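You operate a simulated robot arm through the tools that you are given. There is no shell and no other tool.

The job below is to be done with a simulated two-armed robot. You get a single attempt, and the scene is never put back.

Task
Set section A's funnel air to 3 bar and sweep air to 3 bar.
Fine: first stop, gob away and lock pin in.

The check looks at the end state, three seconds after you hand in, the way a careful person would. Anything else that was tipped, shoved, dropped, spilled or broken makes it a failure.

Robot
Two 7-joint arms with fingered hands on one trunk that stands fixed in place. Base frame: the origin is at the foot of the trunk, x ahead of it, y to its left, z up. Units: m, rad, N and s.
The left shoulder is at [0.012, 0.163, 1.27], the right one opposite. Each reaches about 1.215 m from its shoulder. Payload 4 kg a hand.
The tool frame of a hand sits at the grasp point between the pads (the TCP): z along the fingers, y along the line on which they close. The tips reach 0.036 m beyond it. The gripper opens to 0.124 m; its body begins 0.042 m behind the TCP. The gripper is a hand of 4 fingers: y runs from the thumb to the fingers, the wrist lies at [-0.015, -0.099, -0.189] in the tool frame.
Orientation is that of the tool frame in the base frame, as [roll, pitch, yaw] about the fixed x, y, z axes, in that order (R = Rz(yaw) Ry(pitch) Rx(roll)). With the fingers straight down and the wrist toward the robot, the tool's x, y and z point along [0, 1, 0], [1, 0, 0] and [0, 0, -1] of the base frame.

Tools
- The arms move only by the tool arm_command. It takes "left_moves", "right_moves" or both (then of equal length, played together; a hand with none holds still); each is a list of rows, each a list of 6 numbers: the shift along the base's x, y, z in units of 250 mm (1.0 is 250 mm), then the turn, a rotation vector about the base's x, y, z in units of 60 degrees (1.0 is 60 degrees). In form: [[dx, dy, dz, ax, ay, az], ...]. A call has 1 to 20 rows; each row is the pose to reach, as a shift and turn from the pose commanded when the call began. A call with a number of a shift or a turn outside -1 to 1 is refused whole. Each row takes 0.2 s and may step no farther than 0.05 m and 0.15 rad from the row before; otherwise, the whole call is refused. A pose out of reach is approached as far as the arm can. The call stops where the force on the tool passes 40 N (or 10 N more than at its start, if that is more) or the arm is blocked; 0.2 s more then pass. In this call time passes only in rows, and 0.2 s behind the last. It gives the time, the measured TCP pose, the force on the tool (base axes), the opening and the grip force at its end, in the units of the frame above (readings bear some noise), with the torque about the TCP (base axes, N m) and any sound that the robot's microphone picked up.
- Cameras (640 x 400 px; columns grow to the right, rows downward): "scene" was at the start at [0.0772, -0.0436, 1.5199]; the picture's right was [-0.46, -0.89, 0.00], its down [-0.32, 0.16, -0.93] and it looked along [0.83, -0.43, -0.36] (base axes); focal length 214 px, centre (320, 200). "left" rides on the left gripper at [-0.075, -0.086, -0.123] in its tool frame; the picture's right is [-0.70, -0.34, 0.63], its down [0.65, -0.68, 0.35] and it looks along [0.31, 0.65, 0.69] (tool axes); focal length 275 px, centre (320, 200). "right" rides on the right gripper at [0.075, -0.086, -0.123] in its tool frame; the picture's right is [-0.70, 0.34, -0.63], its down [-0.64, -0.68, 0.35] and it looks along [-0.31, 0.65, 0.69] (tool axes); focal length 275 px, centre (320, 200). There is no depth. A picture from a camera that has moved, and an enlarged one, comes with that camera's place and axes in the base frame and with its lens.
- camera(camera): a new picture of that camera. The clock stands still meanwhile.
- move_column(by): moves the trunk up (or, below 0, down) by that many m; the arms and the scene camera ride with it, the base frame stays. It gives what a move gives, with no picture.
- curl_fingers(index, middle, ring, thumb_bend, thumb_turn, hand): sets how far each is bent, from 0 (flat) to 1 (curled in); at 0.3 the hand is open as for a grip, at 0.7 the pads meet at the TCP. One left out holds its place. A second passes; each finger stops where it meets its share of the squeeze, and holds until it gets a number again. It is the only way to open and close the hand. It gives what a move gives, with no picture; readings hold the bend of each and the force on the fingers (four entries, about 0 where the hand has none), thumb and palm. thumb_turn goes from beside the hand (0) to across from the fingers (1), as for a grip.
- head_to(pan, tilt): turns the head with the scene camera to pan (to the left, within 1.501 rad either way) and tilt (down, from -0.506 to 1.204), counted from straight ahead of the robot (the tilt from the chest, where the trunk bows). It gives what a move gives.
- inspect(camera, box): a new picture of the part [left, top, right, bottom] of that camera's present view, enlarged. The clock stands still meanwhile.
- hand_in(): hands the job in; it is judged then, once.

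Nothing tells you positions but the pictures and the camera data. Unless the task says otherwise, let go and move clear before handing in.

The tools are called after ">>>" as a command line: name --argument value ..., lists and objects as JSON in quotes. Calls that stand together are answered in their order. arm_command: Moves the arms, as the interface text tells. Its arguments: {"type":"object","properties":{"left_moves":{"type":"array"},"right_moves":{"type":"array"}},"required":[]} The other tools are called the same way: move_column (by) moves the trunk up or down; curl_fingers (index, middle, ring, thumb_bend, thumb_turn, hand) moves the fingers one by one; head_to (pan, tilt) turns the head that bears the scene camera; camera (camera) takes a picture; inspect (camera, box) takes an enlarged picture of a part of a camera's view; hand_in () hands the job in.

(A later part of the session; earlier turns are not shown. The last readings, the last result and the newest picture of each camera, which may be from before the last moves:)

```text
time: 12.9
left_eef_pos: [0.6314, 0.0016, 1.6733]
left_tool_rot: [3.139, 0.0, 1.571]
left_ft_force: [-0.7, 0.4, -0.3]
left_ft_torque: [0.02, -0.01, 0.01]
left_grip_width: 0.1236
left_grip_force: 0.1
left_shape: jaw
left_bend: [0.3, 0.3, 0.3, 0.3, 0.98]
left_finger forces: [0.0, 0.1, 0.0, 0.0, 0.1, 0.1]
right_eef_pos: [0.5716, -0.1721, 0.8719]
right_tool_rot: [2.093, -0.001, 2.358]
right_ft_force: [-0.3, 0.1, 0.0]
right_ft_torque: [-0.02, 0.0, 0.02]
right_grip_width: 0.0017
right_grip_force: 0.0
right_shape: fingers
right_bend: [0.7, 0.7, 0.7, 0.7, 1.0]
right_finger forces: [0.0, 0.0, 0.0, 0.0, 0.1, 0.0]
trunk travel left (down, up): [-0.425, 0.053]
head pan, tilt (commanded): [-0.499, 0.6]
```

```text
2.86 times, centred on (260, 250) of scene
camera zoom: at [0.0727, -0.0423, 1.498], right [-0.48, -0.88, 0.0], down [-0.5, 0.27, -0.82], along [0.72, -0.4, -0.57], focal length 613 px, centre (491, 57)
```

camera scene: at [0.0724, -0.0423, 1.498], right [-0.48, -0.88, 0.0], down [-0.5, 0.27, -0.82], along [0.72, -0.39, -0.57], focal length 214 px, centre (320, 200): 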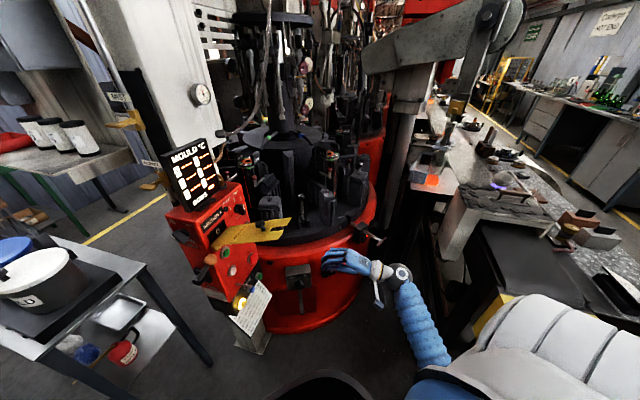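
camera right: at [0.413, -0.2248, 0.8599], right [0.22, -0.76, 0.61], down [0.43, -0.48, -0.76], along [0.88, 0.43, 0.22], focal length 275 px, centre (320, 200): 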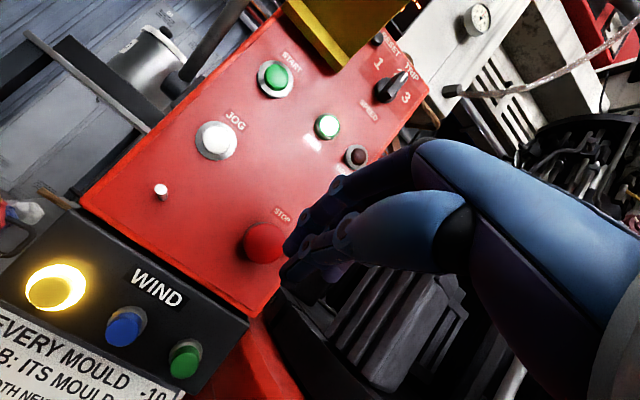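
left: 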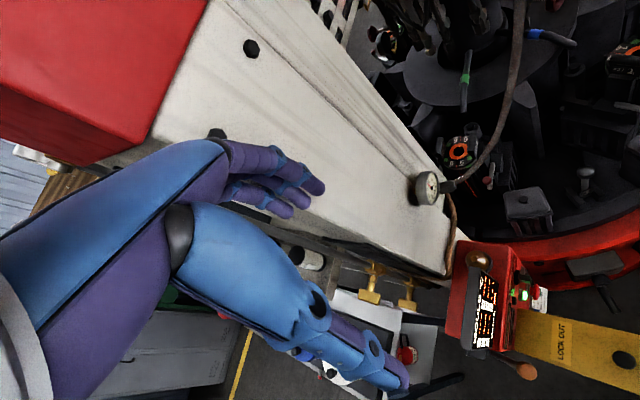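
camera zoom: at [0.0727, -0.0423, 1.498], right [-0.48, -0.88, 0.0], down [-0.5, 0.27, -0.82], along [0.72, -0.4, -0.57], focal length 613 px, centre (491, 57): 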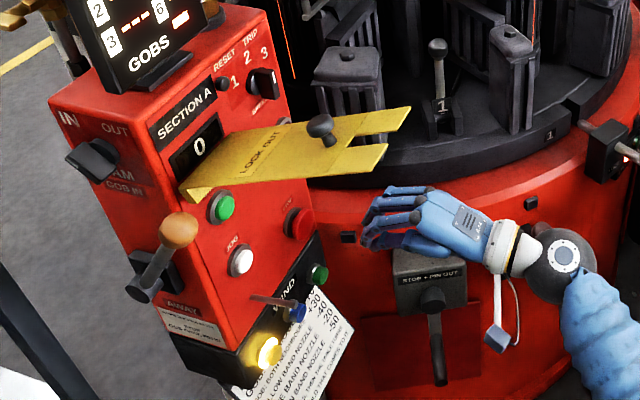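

Fingertips are lined up with STOP. Pushing forward slowly now, watching the force.

>>> arm_command --right_moves '[[0.0566, 0.0566, 0, 0, 0, 0], [0.113, 0.113, 0, 0, 0, 0], [0.17, 0.17, 0, 0, 0, 0], [0.212, 0.212, 0, 0, 0, 0], [0.24, 0.24, 0, 0, 0, 0], [0.262, 0.262, 0, 0, 0, 0], [0.283, 0.283, 0, 0, 0, 0], [0.297, 0.297, 0, 0, 0, 0], [0.311, 0.311, 0, 0, 0, 0]]'

>>> camera --camera "right"

>>> inspect --camera "scene" --box '[180, 180, 340, 320]'

```text
time: 14.8
left_eef_pos: [0.6282, -0.001, 1.6738]
left_tool_rot: [3.136, 0.001, 1.569]
left_ft_force: [-0.4, -0.2, 0.0]
left_ft_torque: [-0.03, 0.02, -0.01]
left_grip_width: 0.1236
left_grip_force: 0.0
left_shape: jaw
left_bend: [0.3, 0.3, 0.3, 0.3, 0.98]
left_finger forces: [0.0, 0.0, 0.1, 0.0, 0.1, 0.1]
right_eef_pos: [0.6432, -0.0985, 0.8757]
right_tool_rot: [2.088, 0.0, 2.357]
right_ft_force: [-35.6, -21.1, 11.3]
right_ft_torque: [-0.12, 0.41, 0.25]
right_grip_width: 0.0
right_grip_force: 28.1
right_shape: fingers
right_bend: [0.72, 0.72, 0.7, 0.69, 1.0]
right_finger forces: [26.6, 14.7, 0.0, 0.0, 14.7, 0.0]
trunk travel left (down, up): [-0.425, 0.053]
head pan, tilt (commanded): [-0.499, 0.6]
heard: click
stopped in row 9 (right hand): the force on the tool passed its limit at 44 N (the readings are from after the stop); the commanded pose is now the measured one
```

```text
taken
camera right: at [0.4854, -0.1515, 0.8623], right [0.22, -0.76, 0.61], down [0.43, -0.48, -0.76], along [0.87, 0.43, 0.22], focal length 275 px, centre (320, 200)
```

right: 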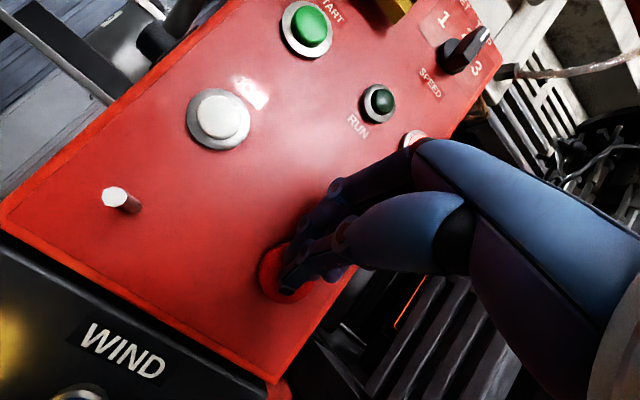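

```text
2.86 times, centred on (260, 250) of scene
camera zoom: at [0.0689, -0.0442, 1.4981], right [-0.48, -0.88, 0.0], down [-0.5, 0.27, -0.82], along [0.72, -0.39, -0.57], focal length 613 px, centre (491, 57)
```

zoom: 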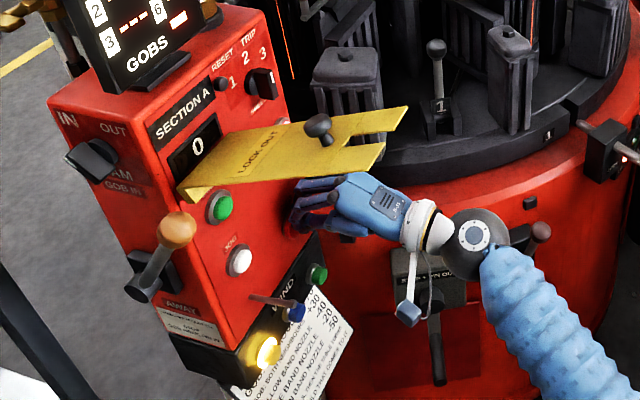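

STOP clicked and the RUN lamp went out. I'll back the hand straight off and look at the result.

>>> arm_command --right_moves '[[-0.0566, -0.0566, 0, 0, 0, 0], [-0.113, -0.113, 0, 0, 0, 0], [-0.17, -0.17, 0, 0, 0, 0], [-0.24, -0.24, 0, 0, 0, 0], [-0.32, -0.32, 0, 0, 0, 0], [-0.42, -0.42, 0.0, 0, 0, 0], [-0.52, -0.54, 0.0, 0, 0, 0]]'

>>> camera --camera "right"

>>> inspect --camera "right" --box '[180, 60, 360, 260]'

>>> inspect --camera "scene" --box '[330, 210, 410, 290]'

```text
time: 16.4
left_eef_pos: [0.6313, 0.0021, 1.6724]
left_tool_rot: [3.139, -0.001, 1.572]
left_ft_force: [-0.1, 0.1, -0.3]
left_ft_torque: [0.0, -0.02, 0.01]
left_grip_width: 0.1239
left_grip_force: 0.0
left_shape: jaw
left_bend: [0.3, 0.3, 0.3, 0.3, 0.98]
left_finger forces: [0.0, 0.0, 0.0, 0.0, 0.0, 0.0]
right_eef_pos: [0.5136, -0.2313, 0.8745]
right_tool_rot: [2.091, 0.0, 2.358]
right_ft_force: [-0.3, -0.3, 0.0]
right_ft_torque: [0.0, 0.01, -0.03]
right_grip_width: 0.0019
right_grip_force: 0.0
right_shape: fingers
right_bend: [0.7, 0.7, 0.7, 0.7, 1.0]
right_finger forces: [0.0, 0.0, 0.0, 0.1, 0.1, 0.0]
trunk travel left (down, up): [-0.425, 0.053]
head pan, tilt (commanded): [-0.499, 0.6]
```

```text
taken
camera right: at [0.3563, -0.2848, 0.8617], right [0.22, -0.76, 0.61], down [0.43, -0.48, -0.76], along [0.88, 0.43, 0.22], focal length 275 px, centre (320, 200)
```

right: 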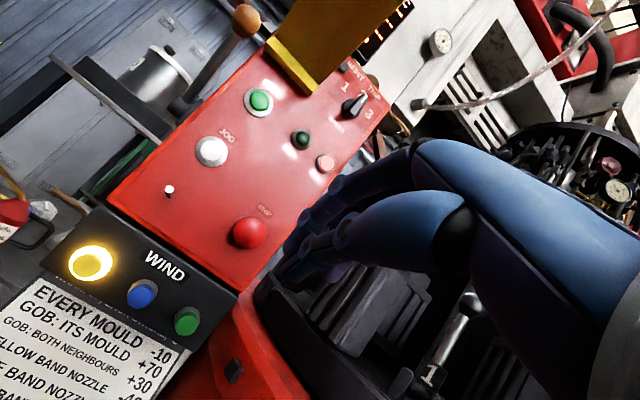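

```text
2.00 times, centred on (270, 160) of right
camera zoom: at [0.3563, -0.2848, 0.8617], right [0.22, -0.76, 0.61], down [0.43, -0.48, -0.76], along [0.88, 0.43, 0.22], focal length 551 px, centre (420, 280)
```

zoom: 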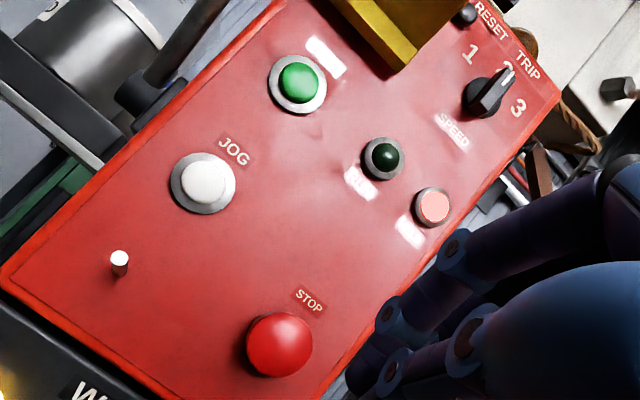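

```text
5.00 times, centred on (370, 250) of scene
camera zoom: at [0.0714, -0.0426, 1.498], right [-0.48, -0.88, 0.0], down [-0.5, 0.27, -0.82], along [0.72, -0.39, -0.57], focal length 1072 px, centre (70, -50)
```

zoom: 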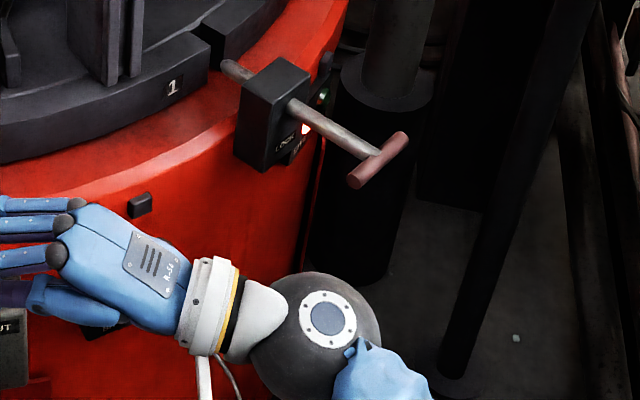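

HELD is now lit and RUN is dark, so the section is stopped. Next is the gob lever: I'll pinch the left hand too, swing it out to the left, and point it toward the left face of the box.

>>> curl_fingers --hand "left" --index 0.7 --middle 0.7 --ring 0.7 --thumb_bend 0.7 --thumb_turn 1.0

>>> arm_command --left_moves '[[-0.085, 0.088, -0.07, -0.0392, -0.0946, -0.0679], [-0.17, 0.175, -0.14, -0.0784, -0.1892, -0.1358], [-0.254, 0.263, -0.208, -0.1176, -0.2838, -0.2037], [-0.34, 0.35, -0.277, -0.1568, -0.3784, -0.2716], [-0.424, 0.438, -0.346, -0.196, -0.473, -0.3395], [-0.509, 0.526, -0.415, -0.2352, -0.5676, -0.4074], [-0.594, 0.613, -0.484, -0.2744, -0.6622, -0.4753], [-0.678, 0.7, -0.554, -0.3136, -0.7568, -0.5432], [-0.763, 0.788, -0.623, -0.3528, -0.8514, -0.6111], [-0.848, 0.876, -0.692, -0.392, -0.946, -0.679]]'

>>> head_to --pan 0.0 --tilt 0.6

>>> camera --camera "scene"

>>> camera --camera "left"

```text
time: 17.4
left_eef_pos: [0.632, 0.0009, 1.673]
left_tool_rot: [3.138, -0.002, 1.572]
left_ft_force: [0.8, 0.4, -0.2]
left_ft_torque: [0.01, 0.02, 0.0]
left_grip_width: 0.002
left_grip_force: 0.0
left_shape: fingers
left_bend: [0.7, 0.7, 0.7, 0.7, 1.0]
left_finger forces: [0.1, 0.1, 0.1, 0.0, 0.0, 0.0]
right_eef_pos: [0.5143, -0.2317, 0.8738]
right_tool_rot: [2.093, 0.0, 2.357]
right_ft_force: [0.0, -0.2, 0.1]
right_ft_torque: [0.0, -0.04, 0.01]
right_grip_width: 0.0019
right_grip_force: 0.0
right_shape: fingers
right_bend: [0.7, 0.7, 0.7, 0.7, 1.0]
right_finger forces: [0.0, 0.1, 0.0, 0.0, 0.0, 0.0]
trunk travel left (down, up): [-0.425, 0.053]
head pan, tilt (commanded): [-0.499, 0.6]
```

```text
time: 19.6
left_eef_pos: [0.4166, 0.2216, 1.4997]
left_tool_rot: [2.089, -0.002, 0.783]
left_ft_force: [0.1, 0.3, -1.0]
left_ft_torque: [-0.01, -0.03, -0.01]
left_grip_width: 0.0019
left_grip_force: 0.1
left_shape: fingers
left_bend: [0.7, 0.7, 0.7, 0.7, 1.0]
left_finger forces: [0.1, 0.1, 0.0, 0.0, 0.0, 0.1]
right_eef_pos: [0.5133, -0.232, 0.8753]
right_tool_rot: [2.089, 0.002, 2.353]
right_ft_force: [-0.6, -0.2, 0.0]
right_ft_torque: [-0.04, 0.03, -0.03]
right_grip_width: 0.0019
right_grip_force: 0.0
right_shape: fingers
right_bend: [0.7, 0.7, 0.7, 0.7, 1.0]
right_finger forces: [0.0, 0.1, 0.0, 0.1, 0.0, 0.0]
trunk travel left (down, up): [-0.425, 0.053]
head pan, tilt (commanded): [-0.499, 0.6]
```

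```text
time: 20.6
left_eef_pos: [0.4193, 0.2211, 1.5003]
left_tool_rot: [2.091, 0.001, 0.787]
left_ft_force: [0.1, 0.2, -0.6]
left_ft_torque: [-0.01, 0.0, -0.01]
left_grip_width: 0.0021
left_grip_force: 0.0
left_shape: fingers
left_bend: [0.7, 0.7, 0.7, 0.7, 1.0]
left_finger forces: [0.1, 0.0, 0.1, 0.0, 0.1, 0.0]
right_eef_pos: [0.5142, -0.232, 0.8735]
right_tool_rot: [2.093, 0.001, 2.356]
right_ft_force: [0.1, -0.9, 0.4]
right_ft_torque: [0.0, 0.03, 0.0]
right_grip_width: 0.0016
right_grip_force: 0.0
right_shape: fingers
right_bend: [0.7, 0.7, 0.7, 0.7, 1.0]
right_finger forces: [0.1, 0.0, 0.1, 0.1, 0.1, 0.1]
trunk travel left (down, up): [-0.425, 0.053]
head pan, tilt (commanded): [0.0, 0.6]
```

```text
taken
camera scene: at [0.0823, 0.0003, 1.498], right [0.0, -1.0, 0.0], down [-0.57, 0.0, -0.82], along [0.82, 0.0, -0.57], focal length 214 px, centre (320, 200)
```

scene: 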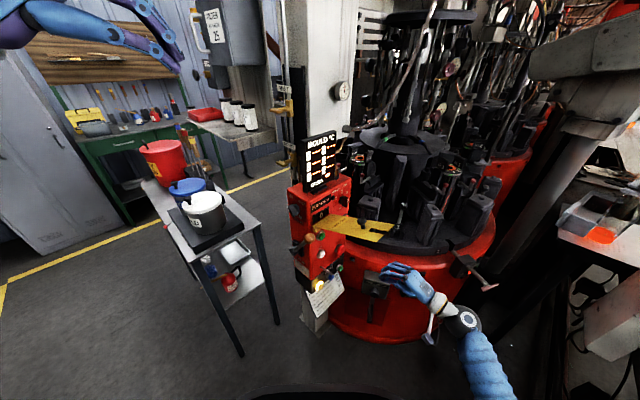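

```text
taken
camera left: at [0.2609, 0.273, 1.4878], right [-0.22, -0.76, -0.61], down [0.43, 0.48, -0.76], along [0.88, -0.43, 0.22], focal length 275 px, centre (320, 200)
```

left: 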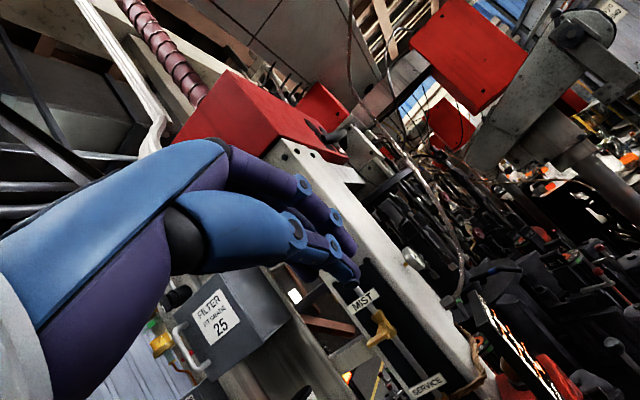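

The left hand is out to the left and correctly oriented. Let me refine the lever ball's position from this view.

>>> inspect --camera "scene" --box '[280, 200, 360, 280]'

>>> inspect --camera "right" --box '[150, 0, 310, 120]'

```text
5.00 times, centred on (320, 240) of scene
camera zoom: at [0.0823, 0.0003, 1.498], right [0.0, -1.0, 0.0], down [-0.57, 0.0, -0.82], along [0.82, 0.0, -0.57], focal length 1072 px, centre (320, 0)
```

zoom: 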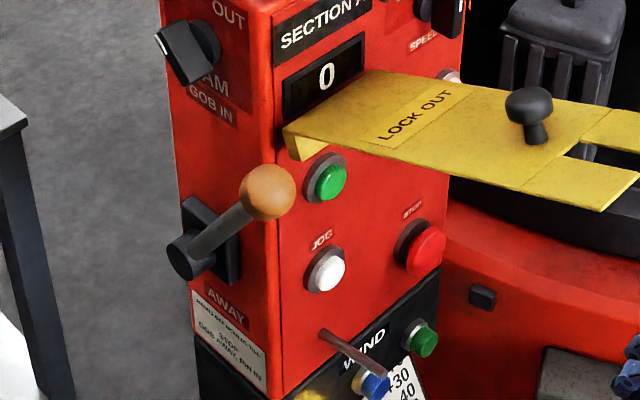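

```text
3.33 times, centred on (230, 60) of right
camera zoom: at [0.3565, -0.2843, 0.8616], right [0.22, -0.76, 0.61], down [0.43, -0.48, -0.76], along [0.88, 0.43, 0.22], focal length 918 px, centre (620, 667)
```

zoom: 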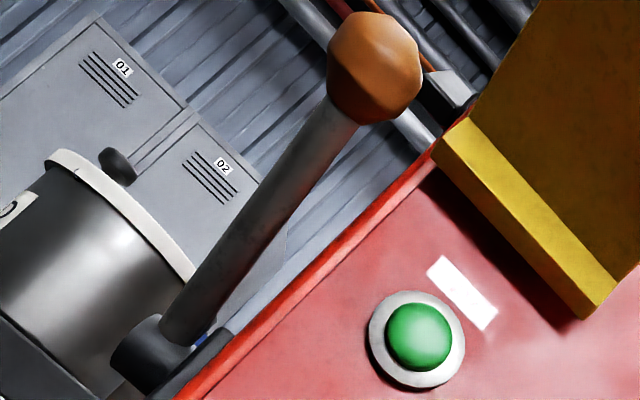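

Ball refined to (0.534, 0.031, 1.047), pivot about (0.587, 0.085, 0.936), and the CAM selector knob sits close by at about (0.59, 0.08, 1.11), so I need a slim approach. I'll line the left hand up with the pivot axis, fingers straddling the lever, and stage 12 cm off the ball.

>>> arm_command --left_moves '[[-0.01, 0, -0.115, -0.1205, 0.0391, 0.0302], [-0.02, 0, -0.23, -0.241, 0.0783, 0.0605], [-0.03, 0, -0.345, -0.3615, 0.1174, 0.0907], [-0.04, 0, -0.46, -0.482, 0.1565, 0.121], [-0.05, 0, -0.575, -0.6025, 0.1956, 0.1512], [-0.06, 0, -0.69, -0.723, 0.2348, 0.1815], [-0.07, 0, -0.805, -0.8435, 0.2739, 0.2117], [-0.08, 0, -0.92, -0.964, 0.313, 0.242]]'

>>> camera --camera "scene"

>>> camera --camera "left"

```text
time: 22.4
left_eef_pos: [0.5411, 0.268, 1.2094]
left_tool_rot: [1.568, 0.966, 0.784]
left_ft_force: [0.2, -0.8, -0.1]
left_ft_torque: [-0.03, -0.01, 0.06]
left_grip_width: 0.0017
left_grip_force: 0.1
left_shape: fingers
left_bend: [0.7, 0.7, 0.7, 0.7, 1.0]
left_finger forces: [0.1, 0.0, 0.0, 0.1, 0.0, 0.0]
left hand out of reach, approached as far as the arm can: row 1, 2, 3, 4, 5, 6, 7, 8
right_eef_pos: [0.5128, -0.2326, 0.8737]
right_tool_rot: [2.09, 0.0, 2.359]
right_ft_force: [0.4, -0.8, 0.1]
right_ft_torque: [-0.01, 0.01, 0.0]
right_grip_width: 0.0019
right_grip_force: 0.0
right_shape: fingers
right_bend: [0.7, 0.7, 0.7, 0.7, 1.0]
right_finger forces: [0.0, 0.0, 0.0, 0.1, 0.0, 0.0]
trunk travel left (down, up): [-0.425, 0.053]
head pan, tilt (commanded): [0.0, 0.6]
```

```text
taken
camera scene: at [0.0816, -0.001, 1.4978], right [0.0, -1.0, 0.0], down [-0.57, 0.0, -0.82], along [0.82, 0.0, -0.57], focal length 214 px, centre (320, 200)
```

scene: 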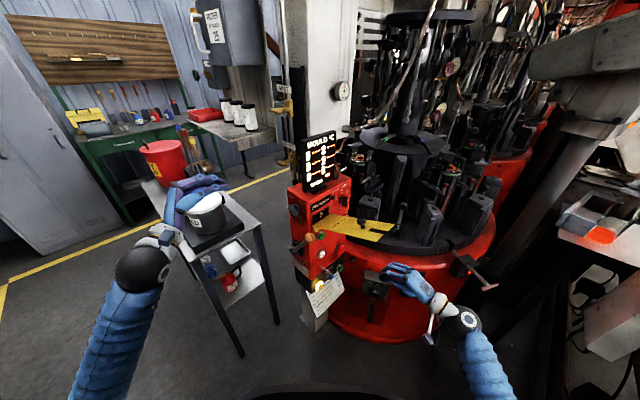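

```text
taken
camera left: at [0.3732, 0.275, 1.2236], right [-0.03, -0.92, 0.38], down [0.11, -0.38, -0.92], along [0.99, 0.02, 0.11], focal length 275 px, centre (320, 200)
```

left: 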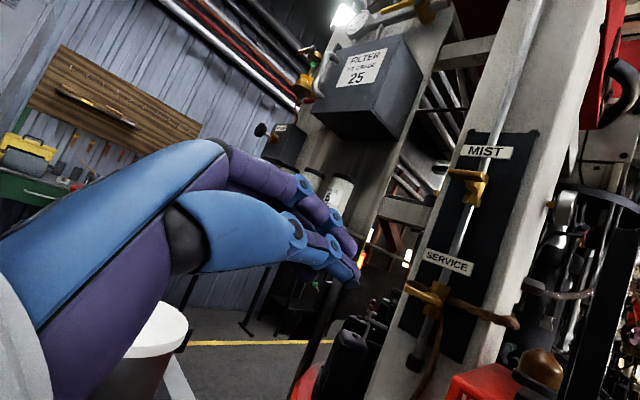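

The arm can't fold that close to its shoulder with this roll (it ended short at (0.54, 0.27, 1.21)). I'll issue a null row to learn where the commanded pose is, then pick a roll that keeps the wrist farther out.

>>> arm_command --left_moves '[[0, 0, 0, 0, 0, 0]]'

```text
time: 22.8
left_eef_pos: [0.5428, 0.2698, 1.2097]
left_tool_rot: [1.566, 0.968, 0.786]
left_ft_force: [-0.3, 0.8, 1.2]
left_ft_torque: [0.01, 0.0, 0.02]
left_grip_width: 0.0017
left_grip_force: 0.0
left_shape: fingers
left_bend: [0.7, 0.7, 0.7, 0.7, 1.0]
left_finger forces: [0.1, 0.0, 0.0, 0.1, 0.0, 0.1]
right_eef_pos: [0.5141, -0.2323, 0.8735]
right_tool_rot: [2.092, 0.0, 2.357]
right_ft_force: [0.2, 0.4, -0.9]
right_ft_torque: [-0.03, 0.0, 0.01]
right_grip_width: 0.002
right_grip_force: 0.1
right_shape: fingers
right_bend: [0.7, 0.7, 0.7, 0.7, 1.0]
right_finger forces: [0.0, 0.0, 0.1, 0.0, 0.1, 0.1]
trunk travel left (down, up): [-0.425, 0.053]
head pan, tilt (commanded): [0.0, 0.6]
```

The commanded pose is the reached one. I'll roll back partly and move to the staging point 12 cm out from the ball.

>>> arm_command --left_moves '[[-0.062, -0.102, -0.109, 0.0795, -0.0795, 0], [-0.125, -0.204, -0.218, 0.159, -0.159, 0], [-0.187, -0.306, -0.327, 0.2386, -0.2386, 0], [-0.249, -0.408, -0.436, 0.3181, -0.3181, 0], [-0.312, -0.51, -0.545, 0.3977, -0.3977, 0], [-0.374, -0.612, -0.654, 0.4772, -0.4772, 0]]'

>>> curl_fingers --hand "left" --index 0.48 --middle 0.48 --ring 0.48 --thumb_bend 0.48

>>> camera --camera "left"

>>> inspect --camera "scene" --box '[200, 160, 400, 310]'

>>> camera --camera "right"

```text
time: 24.1
left_eef_pos: [0.4496, 0.1179, 1.046]
left_tool_rot: [1.567, 0.261, 0.784]
left_ft_force: [-0.1, -0.6, 0.7]
left_ft_torque: [-0.01, -0.02, -0.01]
left_grip_width: 0.0019
left_grip_force: 0.0
left_shape: fingers
left_bend: [0.7, 0.7, 0.7, 0.7, 1.0]
left_finger forces: [0.0, 0.1, 0.1, 0.1, 0.0, 0.0]
right_eef_pos: [0.5153, -0.2302, 0.8725]
right_tool_rot: [2.091, 0.0, 2.355]
right_ft_force: [0.0, -0.5, 0.0]
right_ft_torque: [0.04, 0.0, -0.02]
right_grip_width: 0.0018
right_grip_force: 0.0
right_shape: fingers
right_bend: [0.7, 0.7, 0.7, 0.7, 1.0]
right_finger forces: [0.1, 0.1, 0.1, 0.0, 0.0, 0.0]
trunk travel left (down, up): [-0.425, 0.053]
head pan, tilt (commanded): [0.0, 0.6]
```

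```text
time: 25.1
left_eef_pos: [0.4506, 0.1182, 1.0468]
left_tool_rot: [1.567, 0.261, 0.785]
left_ft_force: [-0.5, 0.5, 0.2]
left_ft_torque: [-0.01, 0.0, 0.04]
left_grip_width: 0.0678
left_grip_force: 0.1
left_shape: fingers
left_bend: [0.48, 0.48, 0.48, 0.48, 1.0]
left_finger forces: [0.1, 0.1, 0.0, 0.1, 0.0, 0.0]
right_eef_pos: [0.5142, -0.2322, 0.8748]
right_tool_rot: [2.093, 0.001, 2.355]
right_ft_force: [-0.3, 0.3, 0.3]
right_ft_torque: [0.0, -0.03, 0.02]
right_grip_width: 0.0019
right_grip_force: 0.0
right_shape: fingers
right_bend: [0.7, 0.7, 0.7, 0.7, 1.0]
right_finger forces: [0.0, 0.1, 0.1, 0.0, 0.0, 0.0]
trunk travel left (down, up): [-0.425, 0.053]
head pan, tilt (commanded): [0.0, 0.6]
```

```text
taken
camera left: at [0.2964, 0.137, 0.9831], right [-0.09, -0.99, -0.14], down [0.56, 0.07, -0.82], along [0.82, -0.15, 0.55], focal length 275 px, centre (320, 200)
```

left: 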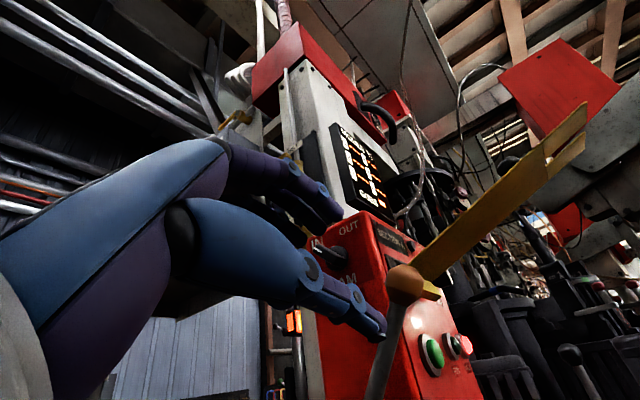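

```text
2.67 times, centred on (300, 235) of scene
camera zoom: at [0.0828, -0.0001, 1.4979], right [0.0, -1.0, 0.0], down [-0.57, 0.0, -0.82], along [0.82, 0.0, -0.57], focal length 572 px, centre (373, 107)
```

zoom: 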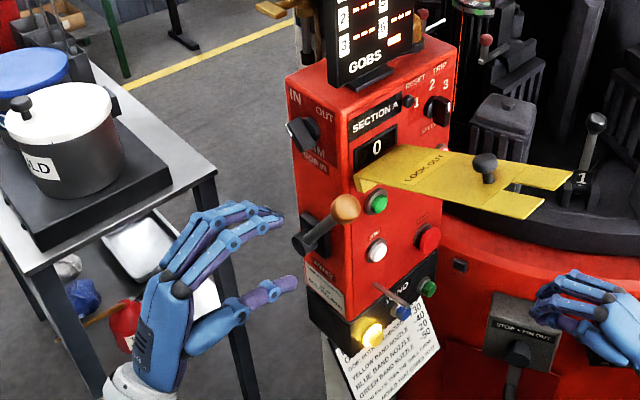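

```text
taken
camera right: at [0.3567, -0.2846, 0.8614], right [0.22, -0.76, 0.61], down [0.43, -0.48, -0.76], along [0.88, 0.43, 0.22], focal length 275 px, centre (320, 200)
```

right: 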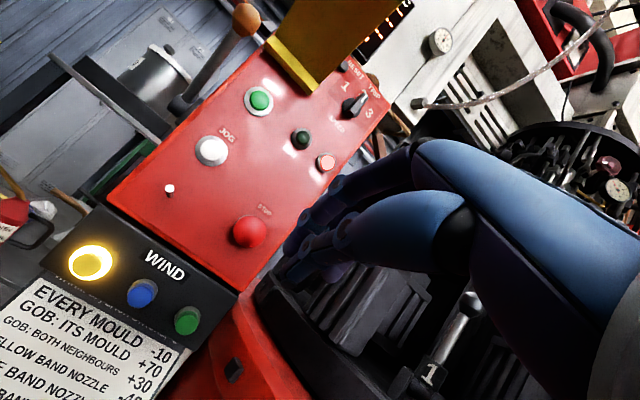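

The hand is well aligned, thumb below and fingers above, with the ball straight ahead. I'll narrow the opening a little, shift slightly away from the CAM knob, and slide in over the ball.

>>> curl_fingers --hand "left" --index 0.53 --middle 0.53 --ring 0.53 --thumb_bend 0.53

>>> arm_command --left_moves '[[-0.034, -0.034, 0, 0, 0, 0], [0.034, -0.1, 0, 0, 0, 0], [0.1, -0.168, 0, 0, 0, 0], [0.15, -0.218, 0, 0, 0, 0], [0.19, -0.258, 0, 0, 0, 0]]'

>>> camera --camera "left"

>>> inspect --camera "scene" --box '[260, 180, 380, 270]'

>>> inspect --camera "right" --box '[150, 0, 310, 120]'

```text
time: 26.1
left_eef_pos: [0.4497, 0.1192, 1.0455]
left_tool_rot: [1.568, 0.263, 0.785]
left_ft_force: [-0.3, -0.6, 0.6]
left_ft_torque: [-0.01, 0.0, 0.02]
left_grip_width: 0.0531
left_grip_force: 0.1
left_shape: fingers
left_bend: [0.53, 0.53, 0.53, 0.53, 1.0]
left_finger forces: [0.0, 0.0, 0.0, 0.0, 0.0, 0.0]
right_eef_pos: [0.5153, -0.231, 0.8737]
right_tool_rot: [2.094, 0.001, 2.357]
right_ft_force: [-0.5, 0.0, -0.7]
right_ft_torque: [-0.02, -0.03, 0.02]
right_grip_width: 0.002
right_grip_force: 0.0
right_shape: fingers
right_bend: [0.7, 0.7, 0.7, 0.7, 1.0]
right_finger forces: [0.0, 0.1, 0.0, 0.1, 0.0, 0.0]
trunk travel left (down, up): [-0.425, 0.053]
head pan, tilt (commanded): [0.0, 0.6]
```

```text
time: 27.4
left_eef_pos: [0.4978, 0.0533, 1.0467]
left_tool_rot: [1.567, 0.261, 0.784]
left_ft_force: [0.9, 0.8, -0.2]
left_ft_torque: [0.01, 0.01, 0.02]
left_grip_width: 0.0531
left_grip_force: 0.0
left_shape: fingers
left_bend: [0.53, 0.53, 0.53, 0.53, 1.0]
left_finger forces: [0.0, 0.1, 0.0, 0.0, 0.0, 0.1]
right_eef_pos: [0.5156, -0.2314, 0.8745]
right_tool_rot: [2.094, 0.001, 2.356]
right_ft_force: [0.7, 0.6, -0.1]
right_ft_torque: [-0.01, 0.0, 0.02]
right_grip_width: 0.002
right_grip_force: 0.0
right_shape: fingers
right_bend: [0.7, 0.7, 0.7, 0.7, 1.0]
right_finger forces: [0.0, 0.0, 0.1, 0.0, 0.0, 0.1]
trunk travel left (down, up): [-0.425, 0.053]
head pan, tilt (commanded): [0.0, 0.6]
```

```text
taken
camera left: at [0.3443, 0.0716, 0.9831], right [-0.09, -0.99, -0.14], down [0.56, 0.07, -0.82], along [0.82, -0.15, 0.55], focal length 275 px, centre (320, 200)
```

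left: 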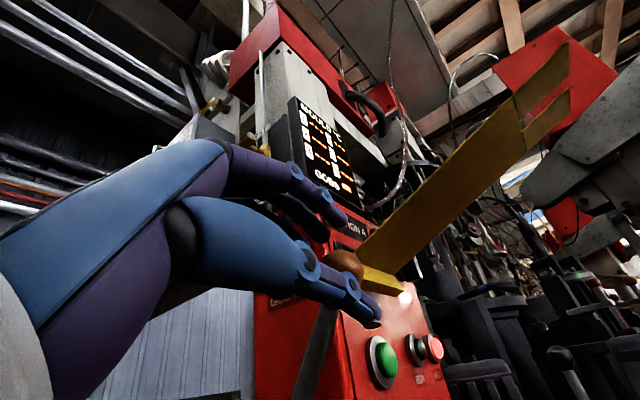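

```text
4.44 times, centred on (320, 225) of scene
camera zoom: at [0.0829, -0.0004, 1.4979], right [0.0, -1.0, 0.0], down [-0.57, 0.0, -0.82], along [0.82, 0.0, -0.57], focal length 953 px, centre (320, 89)
```

zoom: 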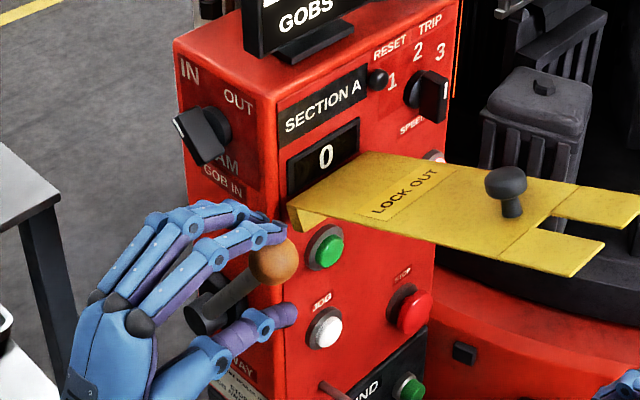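

```text
3.33 times, centred on (230, 60) of right
camera zoom: at [0.3569, -0.2847, 0.8613], right [0.22, -0.76, 0.61], down [0.43, -0.48, -0.76], along [0.88, 0.43, 0.22], focal length 918 px, centre (620, 667)
```

zoom: 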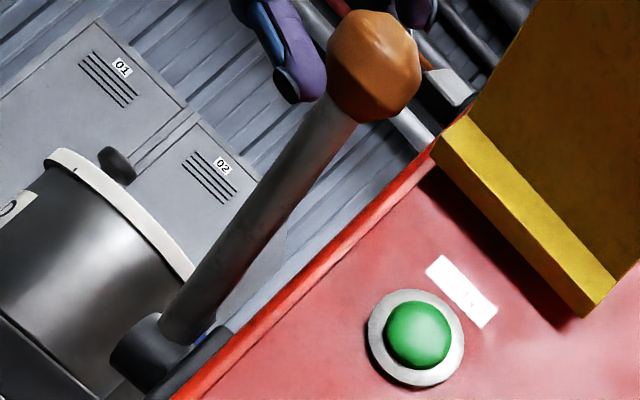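

The ball is between thumb and fingers but still near the tips. I'll go 2 cm further in, close slightly around it, and make the first part of the arc.

>>> arm_command --left_moves '[[0.031, -0.031, 0, 0, 0, 0], [0.062, -0.062, 0, 0, 0, 0]]'

>>> curl_fingers --hand "left" --index 0.56 --middle 0.56 --ring 0.56 --thumb_bend 0.56

>>> inspect --camera "scene" --box '[260, 180, 380, 270]'

>>> inspect --camera "right" --box '[150, 0, 310, 120]'

>>> inspect --camera "left" --box '[240, 150, 440, 350]'

```text
time: 27.9
left_eef_pos: [0.5141, 0.0379, 1.0453]
left_tool_rot: [1.568, 0.265, 0.787]
left_ft_force: [0.3, -0.7, -0.4]
left_ft_torque: [-0.01, 0.0, -0.02]
left_grip_width: 0.0532
left_grip_force: 0.0
left_shape: fingers
left_bend: [0.53, 0.53, 0.53, 0.53, 1.0]
left_finger forces: [0.0, 0.0, 0.0, 0.0, 0.0, 0.0]
right_eef_pos: [0.5155, -0.2305, 0.8729]
right_tool_rot: [2.092, -0.001, 2.358]
right_ft_force: [-0.9, -0.4, 0.5]
right_ft_torque: [-0.01, -0.01, 0.04]
right_grip_width: 0.0023
right_grip_force: 0.0
right_shape: fingers
right_bend: [0.7, 0.7, 0.7, 0.7, 1.0]
right_finger forces: [0.1, 0.1, 0.0, 0.0, 0.1, 0.0]
trunk travel left (down, up): [-0.425, 0.053]
head pan, tilt (commanded): [0.0, 0.6]
```

```text
time: 28.9
left_eef_pos: [0.513, 0.0372, 1.0456]
left_tool_rot: [1.567, 0.261, 0.783]
left_ft_force: [0.0, -0.2, 0.3]
left_ft_torque: [-0.03, -0.02, 0.01]
left_grip_width: 0.0437
left_grip_force: 0.1
left_shape: fingers
left_bend: [0.56, 0.56, 0.56, 0.56, 1.0]
left_finger forces: [0.1, 0.0, 0.0, 0.0, 0.0, 0.1]
right_eef_pos: [0.5154, -0.2324, 0.8729]
right_tool_rot: [2.091, -0.001, 2.357]
right_ft_force: [0.1, 0.1, 0.5]
right_ft_torque: [-0.04, 0.0, -0.03]
right_grip_width: 0.002
right_grip_force: 0.1
right_shape: fingers
right_bend: [0.7, 0.7, 0.7, 0.7, 1.0]
right_finger forces: [0.1, 0.0, 0.0, 0.0, 0.1, 0.0]
trunk travel left (down, up): [-0.425, 0.053]
head pan, tilt (commanded): [0.0, 0.6]
```

```text
4.44 times, centred on (320, 225) of scene
camera zoom: at [0.0828, -0.0001, 1.4979], right [0.0, -1.0, 0.0], down [-0.57, 0.0, -0.82], along [0.82, 0.0, -0.57], focal length 953 px, centre (320, 89)
```

zoom: 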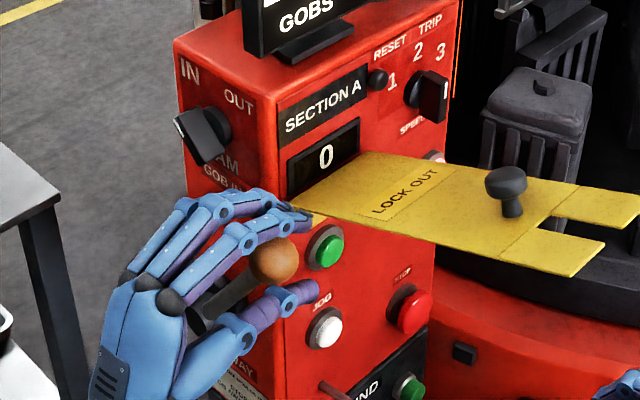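

```text
3.33 times, centred on (230, 60) of right
camera zoom: at [0.3568, -0.2846, 0.8614], right [0.22, -0.76, 0.61], down [0.43, -0.48, -0.76], along [0.88, 0.43, 0.22], focal length 918 px, centre (620, 667)
```

zoom: 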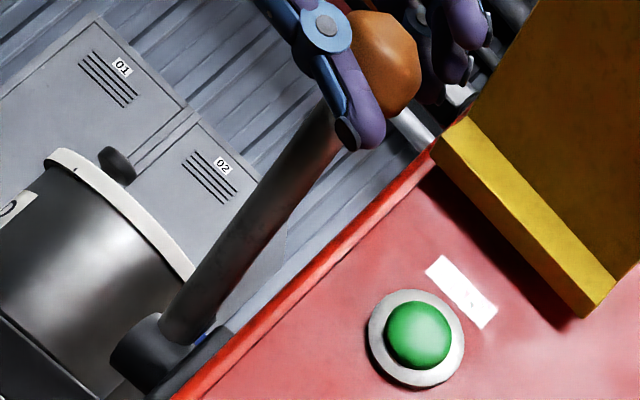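

```text
2.00 times, centred on (340, 250) of left
camera zoom: at [0.3599, 0.0566, 0.9831], right [-0.09, -0.99, -0.14], down [0.56, 0.07, -0.82], along [0.82, -0.15, 0.55], focal length 551 px, centre (280, 100)
```

zoom: 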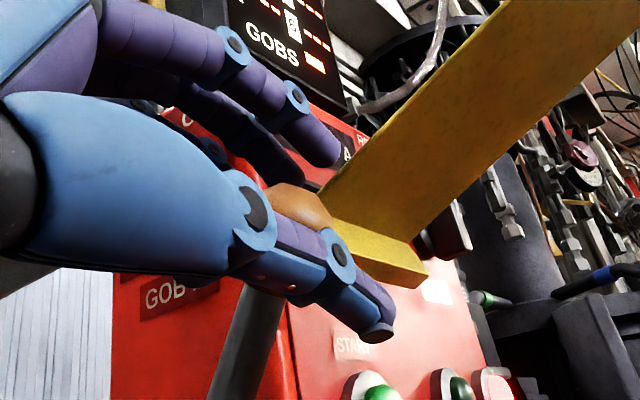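

The ball is caged with the thumb below-front and fingers above. Starting the arc downward with a gradual roll.

>>> arm_command --left_moves '[[-0.029, -0.029, -0.031, 0.0324, -0.0324, 0], [-0.0535, -0.0535, -0.0628, 0.0619, -0.0619, 0], [-0.0758, -0.0758, -0.0972, 0.0913, -0.0913, 0], [-0.0959, -0.0959, -0.134, 0.1208, -0.1208, 0], [-0.1137, -0.1137, -0.1736, 0.1502, -0.1502, 0], [-0.129, -0.129, -0.2148, 0.1797, -0.1797, 0]]'

>>> inspect --camera "scene" --box '[260, 180, 380, 270]'

>>> camera --camera "right"

>>> camera --camera "left"

```text
time: 30.4
left_eef_pos: [0.4912, 0.0157, 0.9983]
left_tool_rot: [1.566, 0.002, 0.77]
left_ft_force: [-2.0, -15.9, 15.8]
left_ft_torque: [0.54, -0.59, -0.53]
left_grip_width: 0.0436
left_grip_force: 10.0
left_shape: fingers
left_bend: [0.56, 0.53, 0.48, 0.56, 1.0]
left_finger forces: [0.0, 8.4, 11.6, 0.1, 0.1, 0.0]
left hand out of reach, approached as far as the arm can: row 6
right_eef_pos: [0.5149, -0.2332, 0.8742]
right_tool_rot: [2.093, 0.0, 2.356]
right_ft_force: [-0.7, -1.0, 0.2]
right_ft_torque: [0.02, -0.01, -0.02]
right_grip_width: 0.002
right_grip_force: 0.0
right_shape: fingers
right_bend: [0.7, 0.7, 0.7, 0.7, 1.0]
right_finger forces: [0.0, 0.0, 0.0, 0.0, 0.0, 0.0]
trunk travel left (down, up): [-0.425, 0.053]
head pan, tilt (commanded): [0.0, 0.6]
```

```text
4.44 times, centred on (320, 225) of scene
camera zoom: at [0.082, -0.0021, 1.4981], right [0.0, -1.0, 0.0], down [-0.57, 0.0, -0.82], along [0.82, 0.0, -0.57], focal length 953 px, centre (320, 89)
```

zoom: 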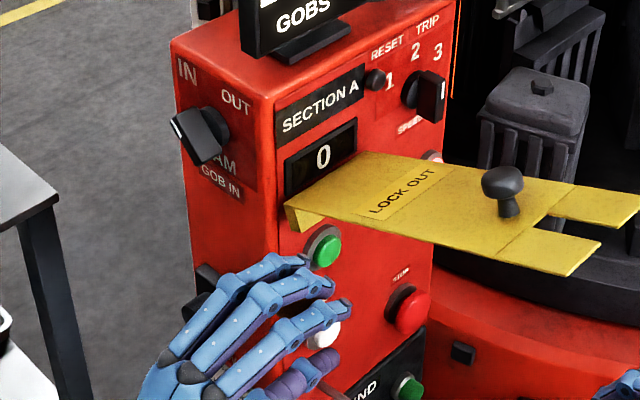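

```text
taken
camera right: at [0.3561, -0.286, 0.8614], right [0.22, -0.76, 0.61], down [0.43, -0.48, -0.76], along [0.88, 0.43, 0.22], focal length 275 px, centre (320, 200)
```

right: 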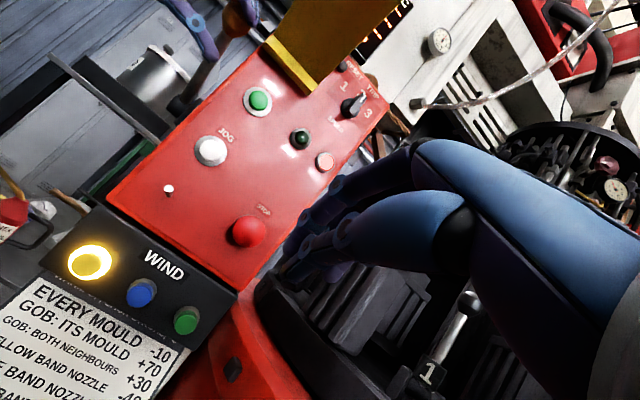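

```text
taken
camera left: at [0.3511, 0.0512, 0.9126], right [-0.06, -0.94, -0.33], down [0.7, 0.2, -0.68], along [0.71, -0.27, 0.65], focal length 275 px, centre (320, 200)
```

left: 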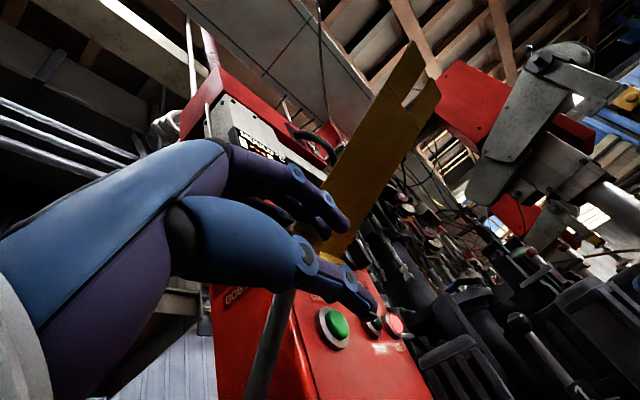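

The fingers are pressing on the ball (about 20 N) and row 6 was at the reach limit. I'll zoom to see whether the lever moved.

>>> inspect --camera "right" --box '[150, 0, 310, 120]'

>>> inspect --camera "left" --box '[200, 150, 440, 390]'

>>> inspect --camera "scene" --box '[280, 220, 350, 280]'

```text
3.33 times, centred on (230, 60) of right
camera zoom: at [0.3561, -0.286, 0.8614], right [0.22, -0.76, 0.61], down [0.43, -0.48, -0.76], along [0.88, 0.43, 0.22], focal length 918 px, centre (620, 667)
```

zoom: 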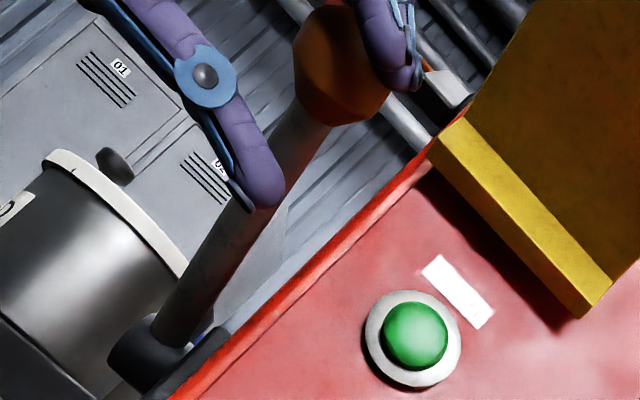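

```text
1.67 times, centred on (320, 270) of left
camera zoom: at [0.3511, 0.0512, 0.9126], right [-0.06, -0.94, -0.33], down [0.7, 0.2, -0.68], along [0.71, -0.27, 0.65], focal length 459 px, centre (320, 83)
```

zoom: 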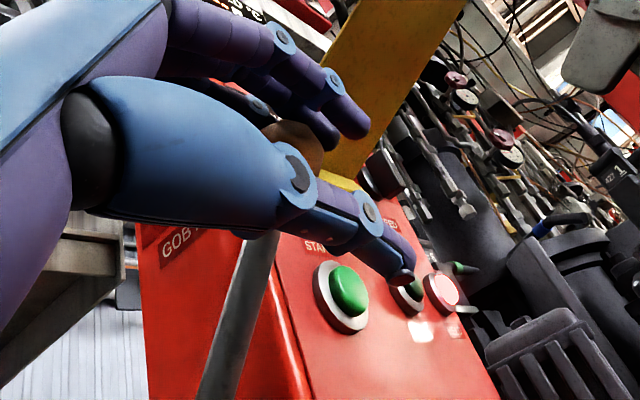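

```text
6.67 times, centred on (315, 250) of scene
camera zoom: at [0.082, -0.0021, 1.4981], right [0.0, -1.0, 0.0], down [-0.57, 0.0, -0.82], along [0.82, 0.0, -0.57], focal length 1430 px, centre (353, -133)
```

zoom: 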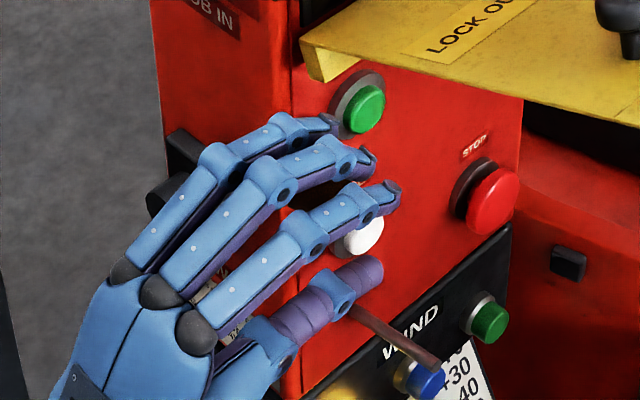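

The ball did move (now about (0.517, 0.015, 1.027), pivot angle ~41°), with the fingers flexing under load. I'll check whether it creeps on, and stiffen the fingers by curling them more.

>>> arm_command --left_moves '[[0, 0, 0, 0, 0, 0], [0, 0, 0, 0, 0, 0]]'

>>> curl_fingers --hand "left" --index 0.62 --middle 0.7 --ring 0.7

>>> inspect --camera "right" --box '[150, 0, 310, 120]'

>>> inspect --camera "scene" --box '[280, 220, 350, 280]'

```text
time: 30.9
left_eef_pos: [0.491, 0.0173, 0.9972]
left_tool_rot: [1.568, 0.002, 0.769]
left_ft_force: [-1.5, -18.5, 16.3]
left_ft_torque: [0.67, -0.64, -0.65]
left_grip_width: 0.0437
left_grip_force: 11.0
left_shape: fingers
left_bend: [0.56, 0.53, 0.48, 0.56, 1.0]
left_finger forces: [0.0, 10.0, 12.6, 0.0, 0.0, 0.0]
right_eef_pos: [0.5134, -0.2342, 0.8734]
right_tool_rot: [2.09, 0.0, 2.356]
right_ft_force: [-0.3, -0.2, 0.3]
right_ft_torque: [-0.01, 0.0, -0.02]
right_grip_width: 0.0021
right_grip_force: 0.0
right_shape: fingers
right_bend: [0.7, 0.7, 0.7, 0.7, 1.0]
right_finger forces: [0.0, 0.0, 0.0, 0.0, 0.1, 0.0]
trunk travel left (down, up): [-0.425, 0.053]
head pan, tilt (commanded): [0.0, 0.6]
```

```text
time: 31.9
left_eef_pos: [0.4906, 0.0177, 0.9972]
left_tool_rot: [1.566, 0.003, 0.772]
left_ft_force: [-2.8, -16.5, 21.1]
left_ft_torque: [0.46, -0.82, -0.56]
left_grip_width: 0.0347
left_grip_force: 12.2
left_shape: fingers
left_bend: [0.62, 0.55, 0.5, 0.56, 1.0]
left_finger forces: [0.1, 14.2, 10.6, 0.1, 0.1, 0.0]
right_eef_pos: [0.5138, -0.2335, 0.8733]
right_tool_rot: [2.089, 0.001, 2.355]
right_ft_force: [-0.5, -1.0, -0.4]
right_ft_torque: [-0.04, -0.02, 0.01]
right_grip_width: 0.0016
right_grip_force: 0.0
right_shape: fingers
right_bend: [0.7, 0.7, 0.7, 0.7, 1.0]
right_finger forces: [0.1, 0.0, 0.1, 0.1, 0.0, 0.0]
trunk travel left (down, up): [-0.425, 0.053]
head pan, tilt (commanded): [0.0, 0.6]
```

```text
3.33 times, centred on (230, 60) of right
camera zoom: at [0.3559, -0.2854, 0.8615], right [0.22, -0.76, 0.61], down [0.43, -0.48, -0.76], along [0.88, 0.43, 0.22], focal length 918 px, centre (620, 667)
```

zoom: 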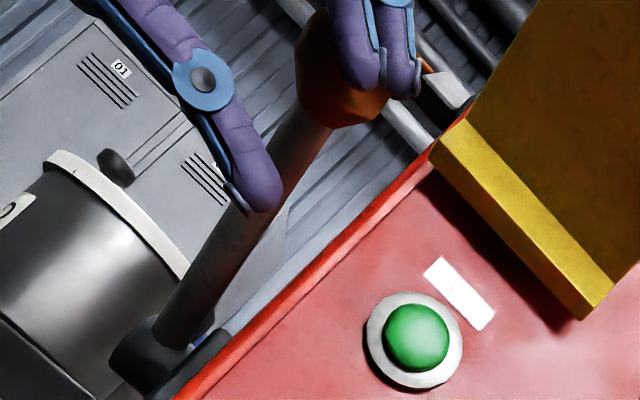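

```text
6.67 times, centred on (315, 250) of scene
camera zoom: at [0.0813, -0.0016, 1.498], right [0.0, -1.0, 0.0], down [-0.57, 0.0, -0.82], along [0.82, 0.0, -0.57], focal length 1430 px, centre (353, -133)
```

zoom: 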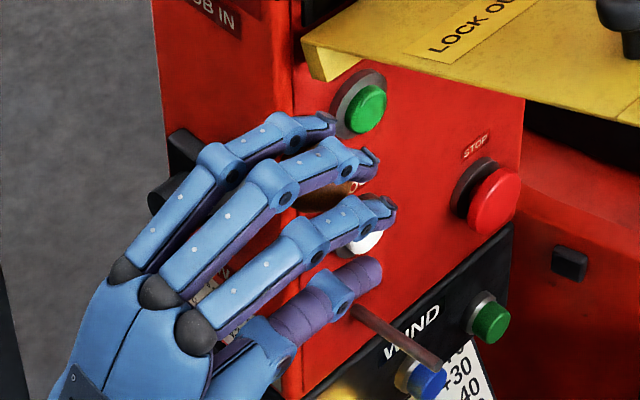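

The fingers ended up slightly ahead of the ball, pushing it inward as well as down, which wastes force. I'll shift the hand back about 12 mm toward the machine so it pushes forward and down, then continue the arc in small steps.

>>> arm_command --left_moves '[[0.034, 0.034, 0.01, -0.05, 0.05, 0], [0.034, 0.034, -0.02, -0.1, 0.1, 0], [0.014, 0.014, -0.05, -0.1, 0.1, 0], [-0.004, -0.004, -0.075, -0.1, 0.1, 0]]'

>>> inspect --camera "right" --box '[150, 0, 310, 120]'

>>> inspect --camera "scene" --box '[280, 220, 350, 280]'

```text
time: 32.8
left_eef_pos: [0.4934, 0.0197, 0.9879]
left_tool_rot: [1.559, 0.143, 0.78]
left_ft_force: [-6.5, -22.8, 24.9]
left_ft_torque: [0.92, -1.14, -0.72]
left_grip_width: 0.0344
left_grip_force: 23.5
left_shape: fingers
left_bend: [0.62, 0.5, 0.54, 0.56, 1.0]
left_finger forces: [0.0, 35.6, 11.7, 0.1, 0.0, 0.0]
right_eef_pos: [0.5154, -0.2328, 0.8726]
right_tool_rot: [2.091, 0.0, 2.359]
right_ft_force: [0.0, 0.3, 0.0]
right_ft_torque: [-0.03, -0.01, -0.04]
right_grip_width: 0.0018
right_grip_force: 0.0
right_shape: fingers
right_bend: [0.7, 0.7, 0.7, 0.7, 1.0]
right_finger forces: [0.0, 0.0, 0.0, 0.1, 0.1, 0.0]
trunk travel left (down, up): [-0.425, 0.053]
head pan, tilt (commanded): [0.0, 0.6]
stopped in row 4 (left hand): the force on the tool passed its limit at 40 N (the readings are from after the stop); the commanded pose is now the measured one
```

```text
3.33 times, centred on (230, 60) of right
camera zoom: at [0.3562, -0.2858, 0.8613], right [0.22, -0.76, 0.61], down [0.43, -0.48, -0.76], along [0.88, 0.43, 0.22], focal length 918 px, centre (620, 667)
```

zoom: 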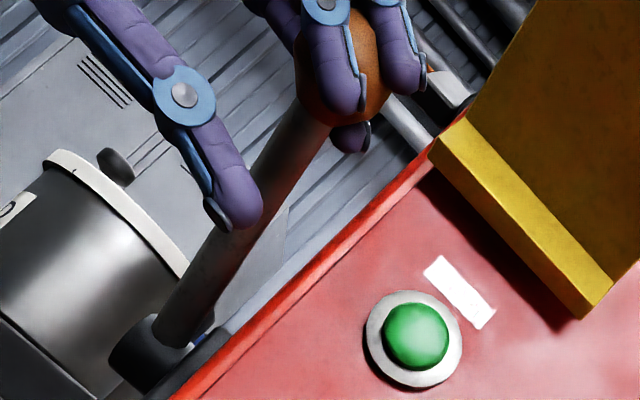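

```text
6.67 times, centred on (315, 250) of scene
camera zoom: at [0.0818, -0.002, 1.4979], right [0.0, -1.0, 0.0], down [-0.57, 0.0, -0.82], along [0.82, 0.0, -0.57], focal length 1430 px, centre (353, -133)
```

zoom: 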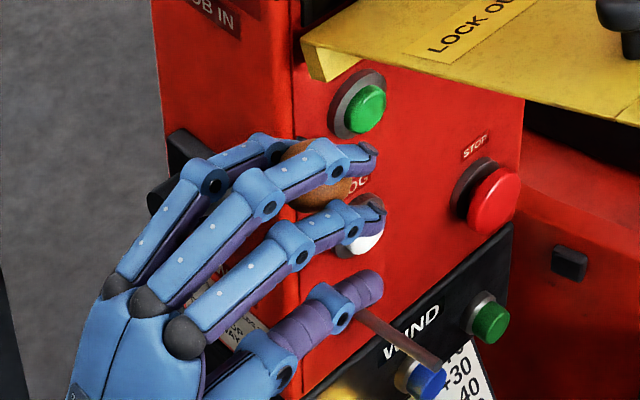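

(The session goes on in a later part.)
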